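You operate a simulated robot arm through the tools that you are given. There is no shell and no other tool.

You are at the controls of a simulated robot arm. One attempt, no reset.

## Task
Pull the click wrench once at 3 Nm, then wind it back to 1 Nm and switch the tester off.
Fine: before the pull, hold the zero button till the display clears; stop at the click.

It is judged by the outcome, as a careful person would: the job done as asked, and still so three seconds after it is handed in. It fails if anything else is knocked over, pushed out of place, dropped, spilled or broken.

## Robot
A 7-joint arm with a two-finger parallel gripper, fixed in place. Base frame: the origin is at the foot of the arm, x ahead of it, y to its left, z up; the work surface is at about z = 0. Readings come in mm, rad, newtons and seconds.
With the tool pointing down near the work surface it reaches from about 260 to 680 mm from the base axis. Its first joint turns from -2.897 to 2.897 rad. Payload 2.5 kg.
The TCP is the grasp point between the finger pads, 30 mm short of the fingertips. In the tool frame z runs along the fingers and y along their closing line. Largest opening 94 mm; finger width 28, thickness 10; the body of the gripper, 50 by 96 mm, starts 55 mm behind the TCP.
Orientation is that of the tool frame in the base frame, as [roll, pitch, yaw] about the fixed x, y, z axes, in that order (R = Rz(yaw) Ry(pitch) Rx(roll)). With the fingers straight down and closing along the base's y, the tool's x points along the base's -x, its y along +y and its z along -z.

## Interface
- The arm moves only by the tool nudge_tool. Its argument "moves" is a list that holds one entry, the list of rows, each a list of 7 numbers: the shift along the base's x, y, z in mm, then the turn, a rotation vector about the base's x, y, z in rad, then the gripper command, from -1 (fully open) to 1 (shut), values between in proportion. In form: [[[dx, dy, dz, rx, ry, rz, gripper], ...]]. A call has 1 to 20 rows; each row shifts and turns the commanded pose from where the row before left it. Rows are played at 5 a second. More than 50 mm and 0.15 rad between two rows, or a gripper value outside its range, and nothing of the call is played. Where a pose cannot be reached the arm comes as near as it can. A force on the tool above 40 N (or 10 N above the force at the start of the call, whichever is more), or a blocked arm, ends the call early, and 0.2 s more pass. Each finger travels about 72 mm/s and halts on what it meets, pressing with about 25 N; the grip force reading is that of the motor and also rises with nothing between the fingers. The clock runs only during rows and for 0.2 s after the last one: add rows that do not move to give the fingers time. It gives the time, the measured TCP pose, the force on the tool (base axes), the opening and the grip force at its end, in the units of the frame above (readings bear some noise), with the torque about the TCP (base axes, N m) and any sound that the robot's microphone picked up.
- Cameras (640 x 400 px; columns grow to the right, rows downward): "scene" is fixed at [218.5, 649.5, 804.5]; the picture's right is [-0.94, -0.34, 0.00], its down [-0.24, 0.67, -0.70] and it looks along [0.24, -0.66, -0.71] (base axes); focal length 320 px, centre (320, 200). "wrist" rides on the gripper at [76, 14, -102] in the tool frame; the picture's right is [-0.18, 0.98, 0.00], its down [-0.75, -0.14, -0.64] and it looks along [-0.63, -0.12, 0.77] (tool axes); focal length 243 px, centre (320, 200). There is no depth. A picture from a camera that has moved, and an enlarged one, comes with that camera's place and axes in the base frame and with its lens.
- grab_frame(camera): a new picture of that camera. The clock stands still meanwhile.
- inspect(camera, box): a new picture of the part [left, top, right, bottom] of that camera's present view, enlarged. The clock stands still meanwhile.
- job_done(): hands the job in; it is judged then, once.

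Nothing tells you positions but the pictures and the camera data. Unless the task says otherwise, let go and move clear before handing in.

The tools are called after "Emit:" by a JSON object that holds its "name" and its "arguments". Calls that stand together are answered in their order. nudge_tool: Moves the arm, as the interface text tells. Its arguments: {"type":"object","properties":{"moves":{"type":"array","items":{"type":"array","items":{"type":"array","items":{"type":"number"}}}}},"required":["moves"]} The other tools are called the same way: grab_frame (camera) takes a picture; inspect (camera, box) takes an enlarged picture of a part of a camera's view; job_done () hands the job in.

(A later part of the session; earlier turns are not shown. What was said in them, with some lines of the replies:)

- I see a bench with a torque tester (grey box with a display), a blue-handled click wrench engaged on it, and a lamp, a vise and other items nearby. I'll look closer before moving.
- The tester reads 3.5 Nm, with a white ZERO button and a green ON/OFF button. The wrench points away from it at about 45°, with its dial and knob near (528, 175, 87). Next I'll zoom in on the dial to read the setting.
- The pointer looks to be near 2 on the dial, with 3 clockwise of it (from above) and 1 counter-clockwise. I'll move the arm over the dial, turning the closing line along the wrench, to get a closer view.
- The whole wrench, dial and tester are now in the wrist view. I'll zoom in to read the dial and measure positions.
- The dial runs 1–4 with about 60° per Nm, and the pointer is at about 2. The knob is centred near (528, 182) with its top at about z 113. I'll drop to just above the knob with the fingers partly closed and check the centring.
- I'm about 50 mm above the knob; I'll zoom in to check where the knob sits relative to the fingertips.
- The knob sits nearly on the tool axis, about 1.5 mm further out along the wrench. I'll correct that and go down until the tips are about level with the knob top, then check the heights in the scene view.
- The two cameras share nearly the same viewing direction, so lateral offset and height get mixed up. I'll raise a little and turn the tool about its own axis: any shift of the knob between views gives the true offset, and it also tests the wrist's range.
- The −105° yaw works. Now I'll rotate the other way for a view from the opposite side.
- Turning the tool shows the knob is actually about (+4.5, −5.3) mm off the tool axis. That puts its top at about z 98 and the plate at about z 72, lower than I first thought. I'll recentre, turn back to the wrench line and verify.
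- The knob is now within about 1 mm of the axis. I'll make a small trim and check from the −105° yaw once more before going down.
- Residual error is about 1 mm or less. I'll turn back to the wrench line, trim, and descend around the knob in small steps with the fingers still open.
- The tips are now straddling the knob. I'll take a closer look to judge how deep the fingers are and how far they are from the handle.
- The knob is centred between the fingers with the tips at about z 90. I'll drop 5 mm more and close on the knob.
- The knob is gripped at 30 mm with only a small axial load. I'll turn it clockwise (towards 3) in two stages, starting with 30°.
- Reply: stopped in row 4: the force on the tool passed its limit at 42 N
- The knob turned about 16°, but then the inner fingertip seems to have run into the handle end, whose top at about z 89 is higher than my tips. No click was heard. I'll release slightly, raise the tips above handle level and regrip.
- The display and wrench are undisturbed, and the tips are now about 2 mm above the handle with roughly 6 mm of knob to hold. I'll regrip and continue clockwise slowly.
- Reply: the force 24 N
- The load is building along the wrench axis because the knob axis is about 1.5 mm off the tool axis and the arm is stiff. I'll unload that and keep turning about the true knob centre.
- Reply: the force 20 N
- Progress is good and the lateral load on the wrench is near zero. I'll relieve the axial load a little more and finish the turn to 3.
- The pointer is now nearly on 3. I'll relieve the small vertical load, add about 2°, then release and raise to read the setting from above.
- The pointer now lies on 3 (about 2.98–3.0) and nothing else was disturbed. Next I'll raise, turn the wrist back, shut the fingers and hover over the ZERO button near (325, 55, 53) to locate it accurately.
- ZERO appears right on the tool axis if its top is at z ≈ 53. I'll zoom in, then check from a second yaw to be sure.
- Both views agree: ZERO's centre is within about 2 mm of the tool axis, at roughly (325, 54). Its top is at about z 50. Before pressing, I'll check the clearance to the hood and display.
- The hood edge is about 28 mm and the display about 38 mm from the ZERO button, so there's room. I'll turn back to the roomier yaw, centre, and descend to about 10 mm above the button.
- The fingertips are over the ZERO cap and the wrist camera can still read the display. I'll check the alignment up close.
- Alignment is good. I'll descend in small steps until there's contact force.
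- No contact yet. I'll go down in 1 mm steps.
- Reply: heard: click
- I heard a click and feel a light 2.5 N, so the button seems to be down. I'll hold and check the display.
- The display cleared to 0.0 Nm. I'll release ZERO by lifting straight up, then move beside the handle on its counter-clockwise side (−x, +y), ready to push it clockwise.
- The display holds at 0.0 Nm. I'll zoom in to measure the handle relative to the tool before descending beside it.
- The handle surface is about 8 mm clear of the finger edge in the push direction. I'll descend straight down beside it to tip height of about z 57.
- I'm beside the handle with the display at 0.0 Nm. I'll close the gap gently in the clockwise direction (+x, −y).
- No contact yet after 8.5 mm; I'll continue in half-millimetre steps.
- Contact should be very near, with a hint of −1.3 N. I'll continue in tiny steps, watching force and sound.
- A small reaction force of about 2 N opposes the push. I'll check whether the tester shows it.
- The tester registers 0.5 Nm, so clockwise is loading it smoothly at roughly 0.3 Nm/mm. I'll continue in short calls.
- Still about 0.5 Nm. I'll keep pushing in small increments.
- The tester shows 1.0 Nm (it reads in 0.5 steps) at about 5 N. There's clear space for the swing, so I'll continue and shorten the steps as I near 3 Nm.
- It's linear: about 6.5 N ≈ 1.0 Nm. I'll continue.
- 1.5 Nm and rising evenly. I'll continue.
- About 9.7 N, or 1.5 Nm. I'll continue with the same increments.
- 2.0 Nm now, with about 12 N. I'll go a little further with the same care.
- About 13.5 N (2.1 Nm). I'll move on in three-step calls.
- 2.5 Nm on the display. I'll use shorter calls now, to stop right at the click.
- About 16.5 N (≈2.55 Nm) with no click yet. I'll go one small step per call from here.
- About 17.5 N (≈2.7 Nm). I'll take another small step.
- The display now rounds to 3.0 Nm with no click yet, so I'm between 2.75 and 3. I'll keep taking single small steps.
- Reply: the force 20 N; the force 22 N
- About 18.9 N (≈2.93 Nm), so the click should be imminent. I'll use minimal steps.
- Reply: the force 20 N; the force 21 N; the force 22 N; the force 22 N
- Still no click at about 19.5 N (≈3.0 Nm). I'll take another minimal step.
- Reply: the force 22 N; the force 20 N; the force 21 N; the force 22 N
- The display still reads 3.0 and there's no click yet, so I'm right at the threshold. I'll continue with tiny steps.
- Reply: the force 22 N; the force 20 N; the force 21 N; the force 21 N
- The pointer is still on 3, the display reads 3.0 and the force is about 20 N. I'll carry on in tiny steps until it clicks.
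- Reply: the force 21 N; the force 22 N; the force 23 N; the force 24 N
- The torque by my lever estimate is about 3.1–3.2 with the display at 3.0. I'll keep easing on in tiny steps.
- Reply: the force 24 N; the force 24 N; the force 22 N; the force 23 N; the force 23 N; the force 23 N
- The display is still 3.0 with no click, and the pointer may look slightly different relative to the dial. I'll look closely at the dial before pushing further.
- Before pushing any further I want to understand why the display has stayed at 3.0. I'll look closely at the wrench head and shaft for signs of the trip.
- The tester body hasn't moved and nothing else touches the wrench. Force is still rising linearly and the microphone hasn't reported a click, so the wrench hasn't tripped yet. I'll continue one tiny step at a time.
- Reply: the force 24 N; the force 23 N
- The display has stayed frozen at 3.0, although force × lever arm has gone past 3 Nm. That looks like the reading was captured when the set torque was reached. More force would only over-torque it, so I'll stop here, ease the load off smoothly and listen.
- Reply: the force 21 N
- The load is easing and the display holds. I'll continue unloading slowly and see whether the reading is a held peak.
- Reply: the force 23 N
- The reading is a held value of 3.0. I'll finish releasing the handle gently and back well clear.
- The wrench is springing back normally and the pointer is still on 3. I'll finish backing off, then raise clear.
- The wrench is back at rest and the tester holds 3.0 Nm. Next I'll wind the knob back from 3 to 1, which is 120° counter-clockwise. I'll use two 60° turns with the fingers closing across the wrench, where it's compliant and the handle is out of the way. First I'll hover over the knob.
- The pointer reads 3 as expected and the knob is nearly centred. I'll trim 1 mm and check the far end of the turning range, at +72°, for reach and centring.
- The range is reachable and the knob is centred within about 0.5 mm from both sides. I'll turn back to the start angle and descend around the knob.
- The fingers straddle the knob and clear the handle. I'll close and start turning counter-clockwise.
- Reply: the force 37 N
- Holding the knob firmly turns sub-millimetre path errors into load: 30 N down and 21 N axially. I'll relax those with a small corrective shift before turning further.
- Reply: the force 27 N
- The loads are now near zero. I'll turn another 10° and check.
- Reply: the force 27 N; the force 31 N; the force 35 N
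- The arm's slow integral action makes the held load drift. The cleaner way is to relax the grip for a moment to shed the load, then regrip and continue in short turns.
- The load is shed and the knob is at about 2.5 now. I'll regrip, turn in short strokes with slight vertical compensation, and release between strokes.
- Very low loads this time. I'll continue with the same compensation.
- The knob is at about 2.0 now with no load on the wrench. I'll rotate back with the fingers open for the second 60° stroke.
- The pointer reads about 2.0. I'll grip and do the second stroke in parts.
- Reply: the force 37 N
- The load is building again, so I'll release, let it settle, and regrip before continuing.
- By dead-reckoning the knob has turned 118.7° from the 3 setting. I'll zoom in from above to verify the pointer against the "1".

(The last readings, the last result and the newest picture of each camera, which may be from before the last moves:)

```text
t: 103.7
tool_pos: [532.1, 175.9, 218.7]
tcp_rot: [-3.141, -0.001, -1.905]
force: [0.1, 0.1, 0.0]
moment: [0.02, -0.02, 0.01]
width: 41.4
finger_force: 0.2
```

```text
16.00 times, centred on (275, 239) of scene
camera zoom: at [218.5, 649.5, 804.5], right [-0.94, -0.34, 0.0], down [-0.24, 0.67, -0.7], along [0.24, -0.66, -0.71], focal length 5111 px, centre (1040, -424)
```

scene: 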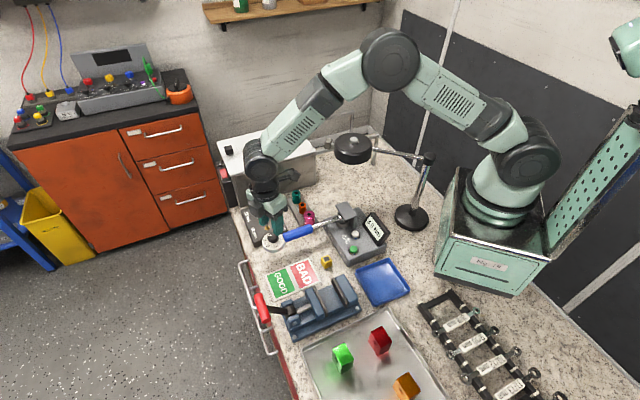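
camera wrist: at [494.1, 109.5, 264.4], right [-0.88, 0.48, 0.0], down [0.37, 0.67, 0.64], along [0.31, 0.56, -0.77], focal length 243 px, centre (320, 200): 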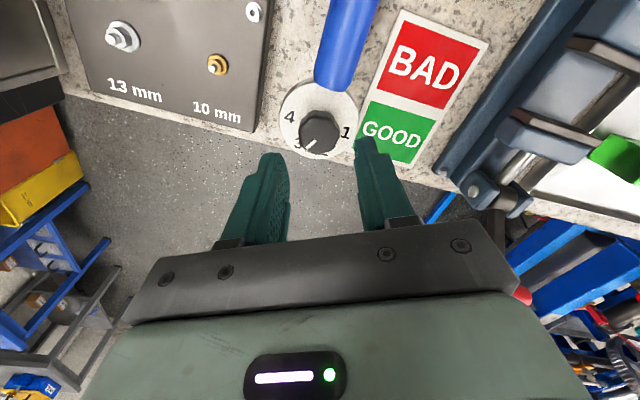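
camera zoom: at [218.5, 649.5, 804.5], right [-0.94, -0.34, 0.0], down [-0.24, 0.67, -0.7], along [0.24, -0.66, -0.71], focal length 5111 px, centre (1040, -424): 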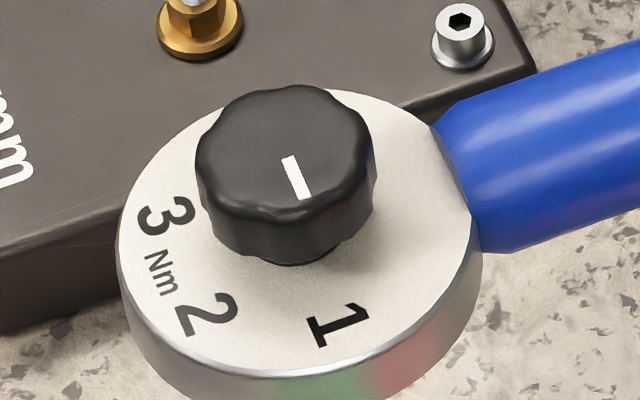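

The pointer lies right on "1" (15.6° against 15° in image angle). Now I'll go to the green ON/OFF button at about (314, 110), with the wrist turned back and fingers shut.

Emit:
{"name": "nudge_tool", "arguments": {"moves": [[[-15.55, -4.79, 0, 0, 0, -0.1445, 0.12], [-15.55, -4.79, 0, 0, 0, -0.1445, 0.5], [-15.55, -4.79, 0, 0, 0, -0.1445, 1], [-15.55, -4.79, 0, 0, 0, -0.1445, 1], [-15.55, -4.79, 0, 0, 0, -0.1445, 1], [-15.55, -4.79, 0, 0, 0, -0.1445, 1], [-15.55, -4.79, 0, 0, 0, -0.1445, 1], [-15.55, -4.79, 0, 0, 0, -0.1445, 1], [-15.55, -4.79, 0, 0, 0, -0.1445, 1], [-15.55, -4.79, 0, 0, 0, -0.1445, 1], [-15.55, -4.79, 0, 0, 0, -0.1445, 1], [-15.55, -4.79, 0, 0, 0, -0.1445, 1], [-15.55, -4.79, 0, 0, 0, -0.1445, 1], [-15.55, -4.83, 0, 0, 0, -0.1445, 1], [0, 0, -20, 0, 0, 0, 1], [0, 0, 0, 0, 0, 0, 1]]]}}

Emit:
{"name": "grab_frame", "arguments": {"camera": "wrist"}}

Emit:
{"name": "inspect", "arguments": {"camera": "wrist", "box": [240, 40, 400, 150]}}

Emit:
{"name": "grab_frame", "arguments": {"camera": "scene"}}

```text
t: 107.1
tool_pos: [315.5, 109.9, 197.3]
tcp_rot: [-3.141, -0.003, 2.355]
force: [-0.1, -0.1, -0.4]
moment: [0.02, -0.03, 0.05]
width: 0.0
finger_force: 24.6
```

```text
taken
camera wrist: at [271.5, 174.2, 300.5], right [0.83, 0.56, 0.0], down [0.43, -0.63, 0.64], along [0.36, -0.53, -0.77], focal length 243 px, centre (320, 200)
```

wrist: 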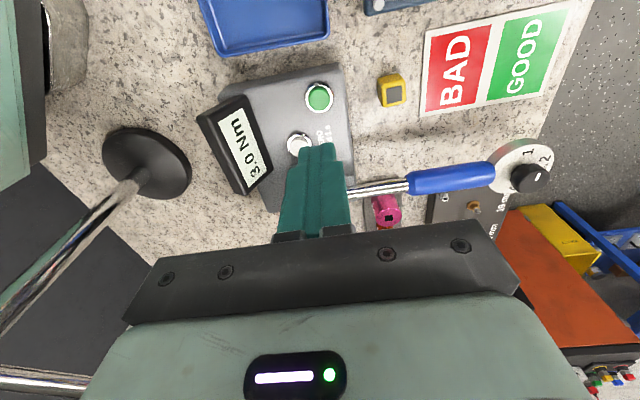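

```text
3.64 times, centred on (320, 95) of wrist
camera zoom: at [271.5, 174.2, 300.5], right [0.83, 0.56, 0.0], down [0.43, -0.63, 0.64], along [0.36, -0.53, -0.77], focal length 882 px, centre (320, 582)
```

zoom: 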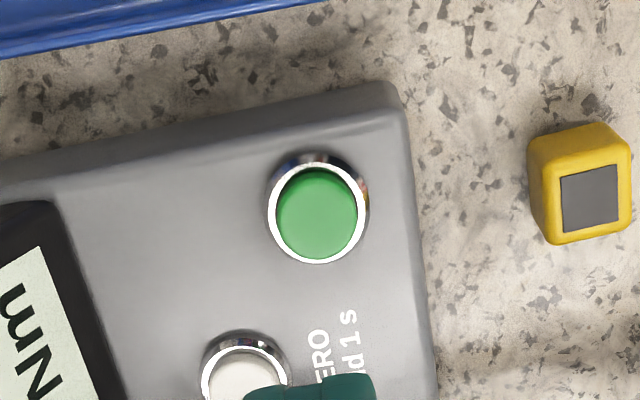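

```text
taken
```

scene: 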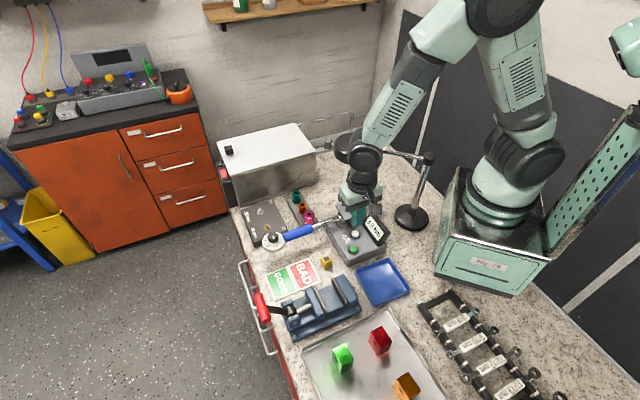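

The tool is centred over the green button within about 1 mm. I'll descend to just above it.

Emit:
{"name": "nudge_tool", "arguments": {"moves": [[[-0.8, -0.5, -25, 0, 0, 0, 1], [0, 0, -25, 0, 0, 0, 1], [0, 0, -25, 0, 0, 0, 1], [0, 0, -20, 0, 0, 0, 1], [0, 0, -10, 0, 0, 0, 1], [0, 0, -6, 0, 0, 0, 1], [0, 0, 0, 0, 0, 0, 1]]]}}

Emit:
{"name": "inspect", "arguments": {"camera": "wrist", "box": [200, 80, 400, 240]}}

Emit:
{"name": "inspect", "arguments": {"camera": "scene", "box": [330, 215, 390, 265]}}

```text
t: 108.7
tool_pos: [314.6, 111.4, 86.2]
tcp_rot: [3.141, -0.001, 2.354]
force: [-0.4, 0.2, -0.5]
moment: [-0.03, -0.03, -0.02]
width: 0.2
finger_force: 25.0
```

```text
2.50 times, centred on (300, 160) of wrist
camera zoom: at [269.9, 174.8, 190.0], right [0.83, 0.56, 0.0], down [0.43, -0.63, 0.64], along [0.36, -0.53, -0.77], focal length 606 px, centre (370, 300)
```

zoom: 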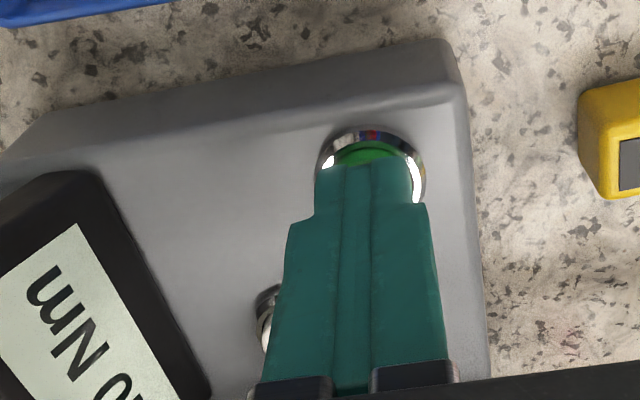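

```text
8.00 times, centred on (360, 240) of scene
camera zoom: at [218.5, 649.5, 804.5], right [-0.94, -0.34, 0.0], down [-0.24, 0.67, -0.7], along [0.24, -0.66, -0.71], focal length 2556 px, centre (0, -120)
```

zoom: 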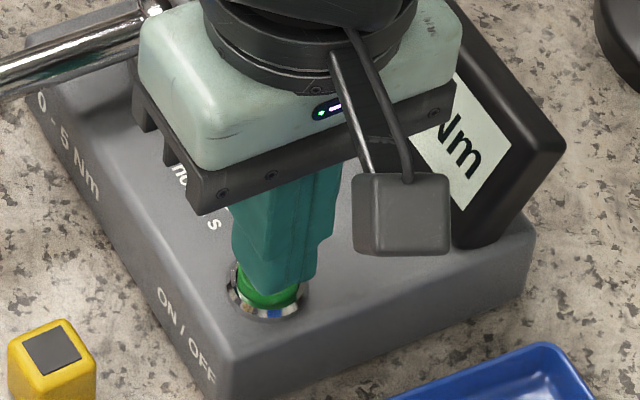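

The tips are right over the green cap. I'll press gently in 1 mm steps until it clicks.

Emit:
{"name": "nudge_tool", "arguments": {"moves": [[[0, 0, -2, 0, 0, 0, 1], [0, 0, -1, 0, 0, 0, 1], [0, 0, -1, 0, 0, 0, 1], [0, 0, 0, 0, 0, 0, 1]]]}}

Emit:
{"name": "inspect", "arguments": {"camera": "wrist", "box": [150, 80, 350, 240]}}

```text
t: 109.7
tool_pos: [313.8, 110.6, 83.0]
tcp_rot: [-3.141, 0.0, 2.357]
force: [0.4, 0.4, 0.5]
moment: [0.04, -0.01, 0.02]
width: 0.2
finger_force: 24.9
```

```text
2.50 times, centred on (250, 160) of wrist
camera zoom: at [269.6, 174.3, 186.3], right [0.83, 0.56, 0.0], down [0.43, -0.63, 0.64], along [0.36, -0.53, -0.77], focal length 606 px, centre (495, 300)
```

zoom: 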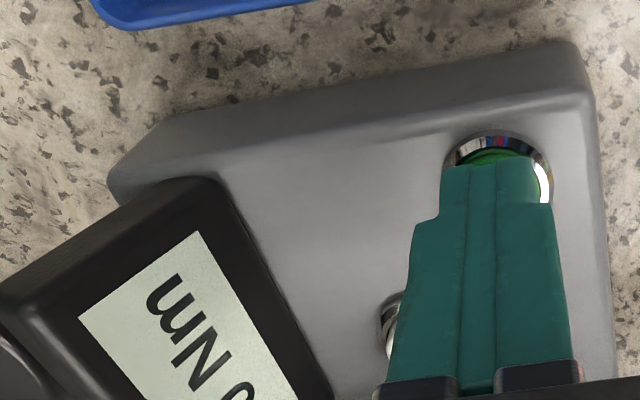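

Not pressed yet; I'll go one more millimetre at a time.

Emit:
{"name": "nudge_tool", "arguments": {"moves": [[[0, 0, -1, 0, 0, 0, 1], [0, 0, 0, 0, 0, 0, 1]]]}}

Emit:
{"name": "inspect", "arguments": {"camera": "wrist", "box": [150, 80, 350, 240]}}

```text
t: 110.3
tool_pos: [313.8, 110.2, 80.5]
tcp_rot: [3.141, -0.002, 2.355]
force: [0.4, 0.8, 2.8]
moment: [0.01, 0.05, -0.03]
width: 0.0
finger_force: 25.1
```

```text
2.50 times, centred on (250, 160) of wrist
camera zoom: at [269.7, 174.3, 185.1], right [0.83, 0.56, 0.0], down [0.43, -0.63, 0.64], along [0.36, -0.53, -0.77], focal length 606 px, centre (495, 300)
```

zoom: 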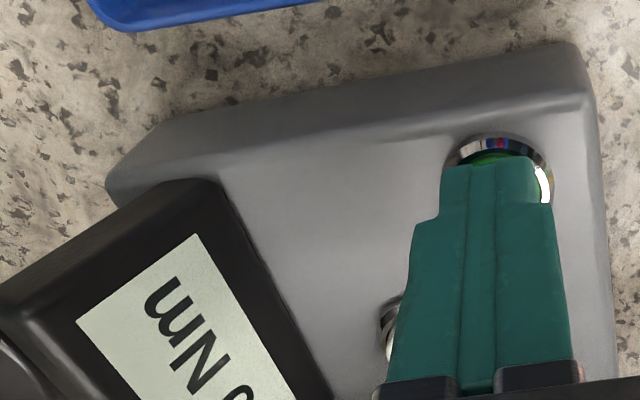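

Contact at 2.8 N but no click yet. I'll press slightly deeper.

Emit:
{"name": "nudge_tool", "arguments": {"moves": [[[0, 0, -0.7, 0, 0, 0, 1], [0, 0, 0, 0, 0, 0, 1]]]}}

Emit:
{"name": "inspect", "arguments": {"camera": "wrist", "box": [150, 80, 350, 240]}}

```text
t: 110.9
tool_pos: [314.6, 109.7, 81.0]
tcp_rot: [-3.141, -0.002, 2.355]
force: [-0.4, -1.0, 2.1]
moment: [-0.02, 0.04, -0.03]
width: 0.0
finger_force: 24.9
heard: click
```

```text
2.50 times, centred on (250, 160) of wrist
camera zoom: at [269.8, 174.3, 184.4], right [0.83, 0.56, 0.0], down [0.43, -0.63, 0.64], along [0.36, -0.53, -0.77], focal length 606 px, centre (495, 300)
```

zoom: 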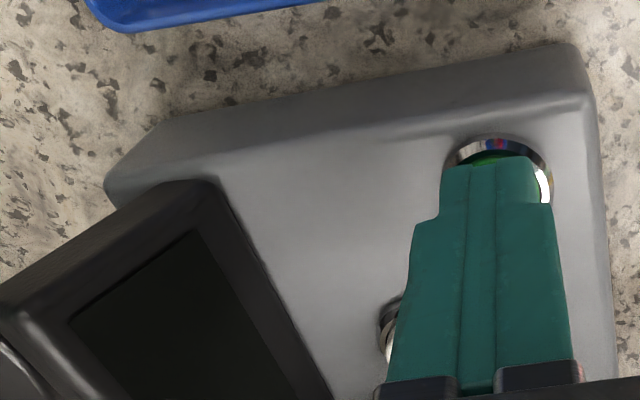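

The click was heard and the display went dark: the tester is off. I'll lift straight up and retreat clear.

Emit:
{"name": "nudge_tool", "arguments": {"moves": [[[0, 0, 5, 0, 0, 0, 1], [0, 0, 15, 0, 0, 0, 1], [0, 0, 30, 0, 0, 0, 1], [0, 0, 40, 0, 0, 0, 1], [0, 0, 40, 0, 0, 0, 1], [0, 0, 40, 0, 0, 0, 1], [10, 0, 40, 0, 0, 0, 1], [20, 0, 40, 0, 0, 0, 0.5], [20, 0, 30, 0, 0, 0, 0], [0, 0, 0, 0, 0, 0, 0]]]}}

Emit:
{"name": "grab_frame", "arguments": {"camera": "scene"}}

Emit:
{"name": "inspect", "arguments": {"camera": "scene", "box": [240, 180, 400, 280]}}

Emit:
{"name": "inspect", "arguments": {"camera": "scene", "box": [258, 226, 290, 256]}}

```text
t: 113.1
tool_pos: [364.4, 108.6, 360.3]
tcp_rot: [3.14, -0.002, 2.356]
force: [-0.5, 1.2, 0.3]
moment: [-0.01, 0.0, 0.05]
width: 46.8
finger_force: 0.1
```

```text
taken
```

scene: 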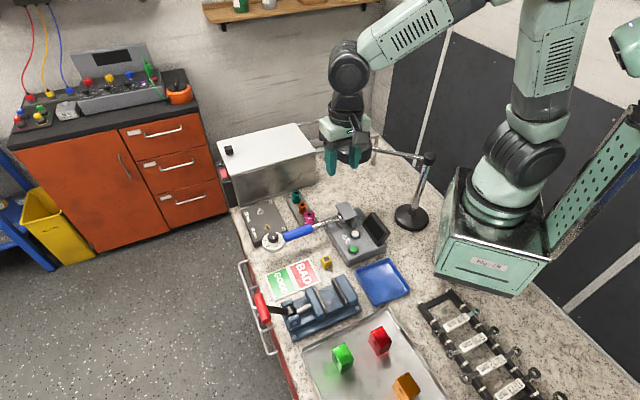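

```text
4.00 times, centred on (320, 230) of scene
camera zoom: at [218.5, 649.5, 804.5], right [-0.94, -0.34, 0.0], down [-0.24, 0.67, -0.7], along [0.24, -0.66, -0.71], focal length 1278 px, centre (320, 80)
```

zoom: 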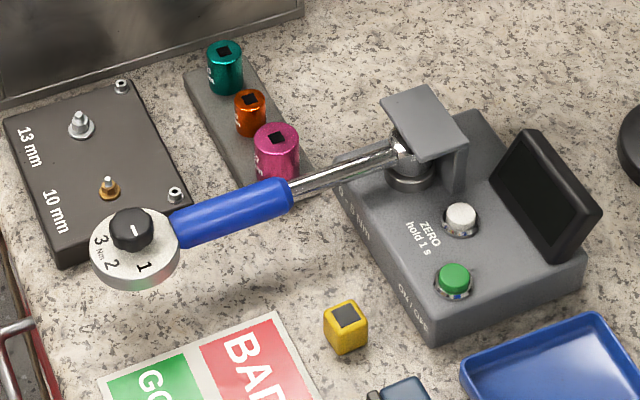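

```text
13.33 times, centred on (274, 241) of scene
camera zoom: at [218.5, 649.5, 804.5], right [-0.94, -0.34, 0.0], down [-0.24, 0.67, -0.7], along [0.24, -0.66, -0.71], focal length 4259 px, centre (933, -347)
```

zoom: 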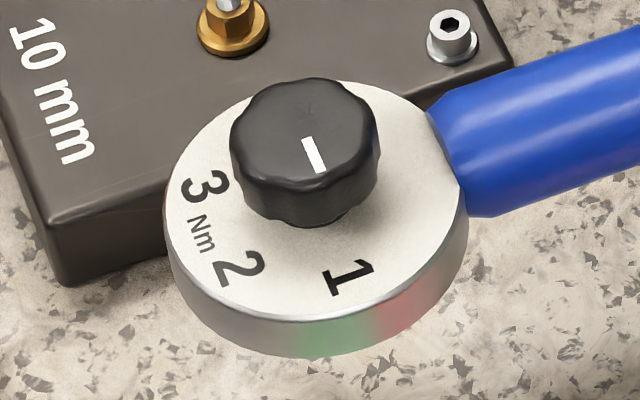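

The tester display is dark, the wrench pointer is on 1 and the wrench is at rest. The sockets, cube, sign and tray are where they started, and the arm is clear of everything. I never heard the wrench itself click. I took the pull as done because the reading froze at 3.0 Nm, and by then my push was roughly 3.5 Nm by estimate. I won't pull a second time, since you asked for one pull, so I'm handing in.

Emit:
{"name": "job_done", "arguments": {}}

```text
The job is handed in.
```

I finished the job and handed it in, but I never heard the wrench click, so I can't be sure the pull counts.

- **Zero:** I set the wrench to 3 Nm, then held ZERO until the display cleared to 0.0.
- **Pull:** I pulled once, clockwise. The reading rose steadily to 3.0 Nm and then stayed there while I kept pushing in small steps. The microphone picked up both tester buttons, but nothing from the wrench.
- **Over-torque:** I kept going past 3.0 because I was waiting for a click. I estimate the push reached about 3.5 Nm. If the wrench did trip at 3 Nm, I did not stop at the click as you asked.
- **Why I stopped:** I took the frozen 3.0 reading to mean the wrench had tripped. I didn't pull again, because you asked for a single pull.
- **Wind-back:** The pointer is on 1 Nm, within about 2–3° as far as I can read it.
- **Tester:** It is switched off; I heard its button click and the display is dark.

The wrench is back at rest, nothing else on the bench looks moved, and the arm is clear.
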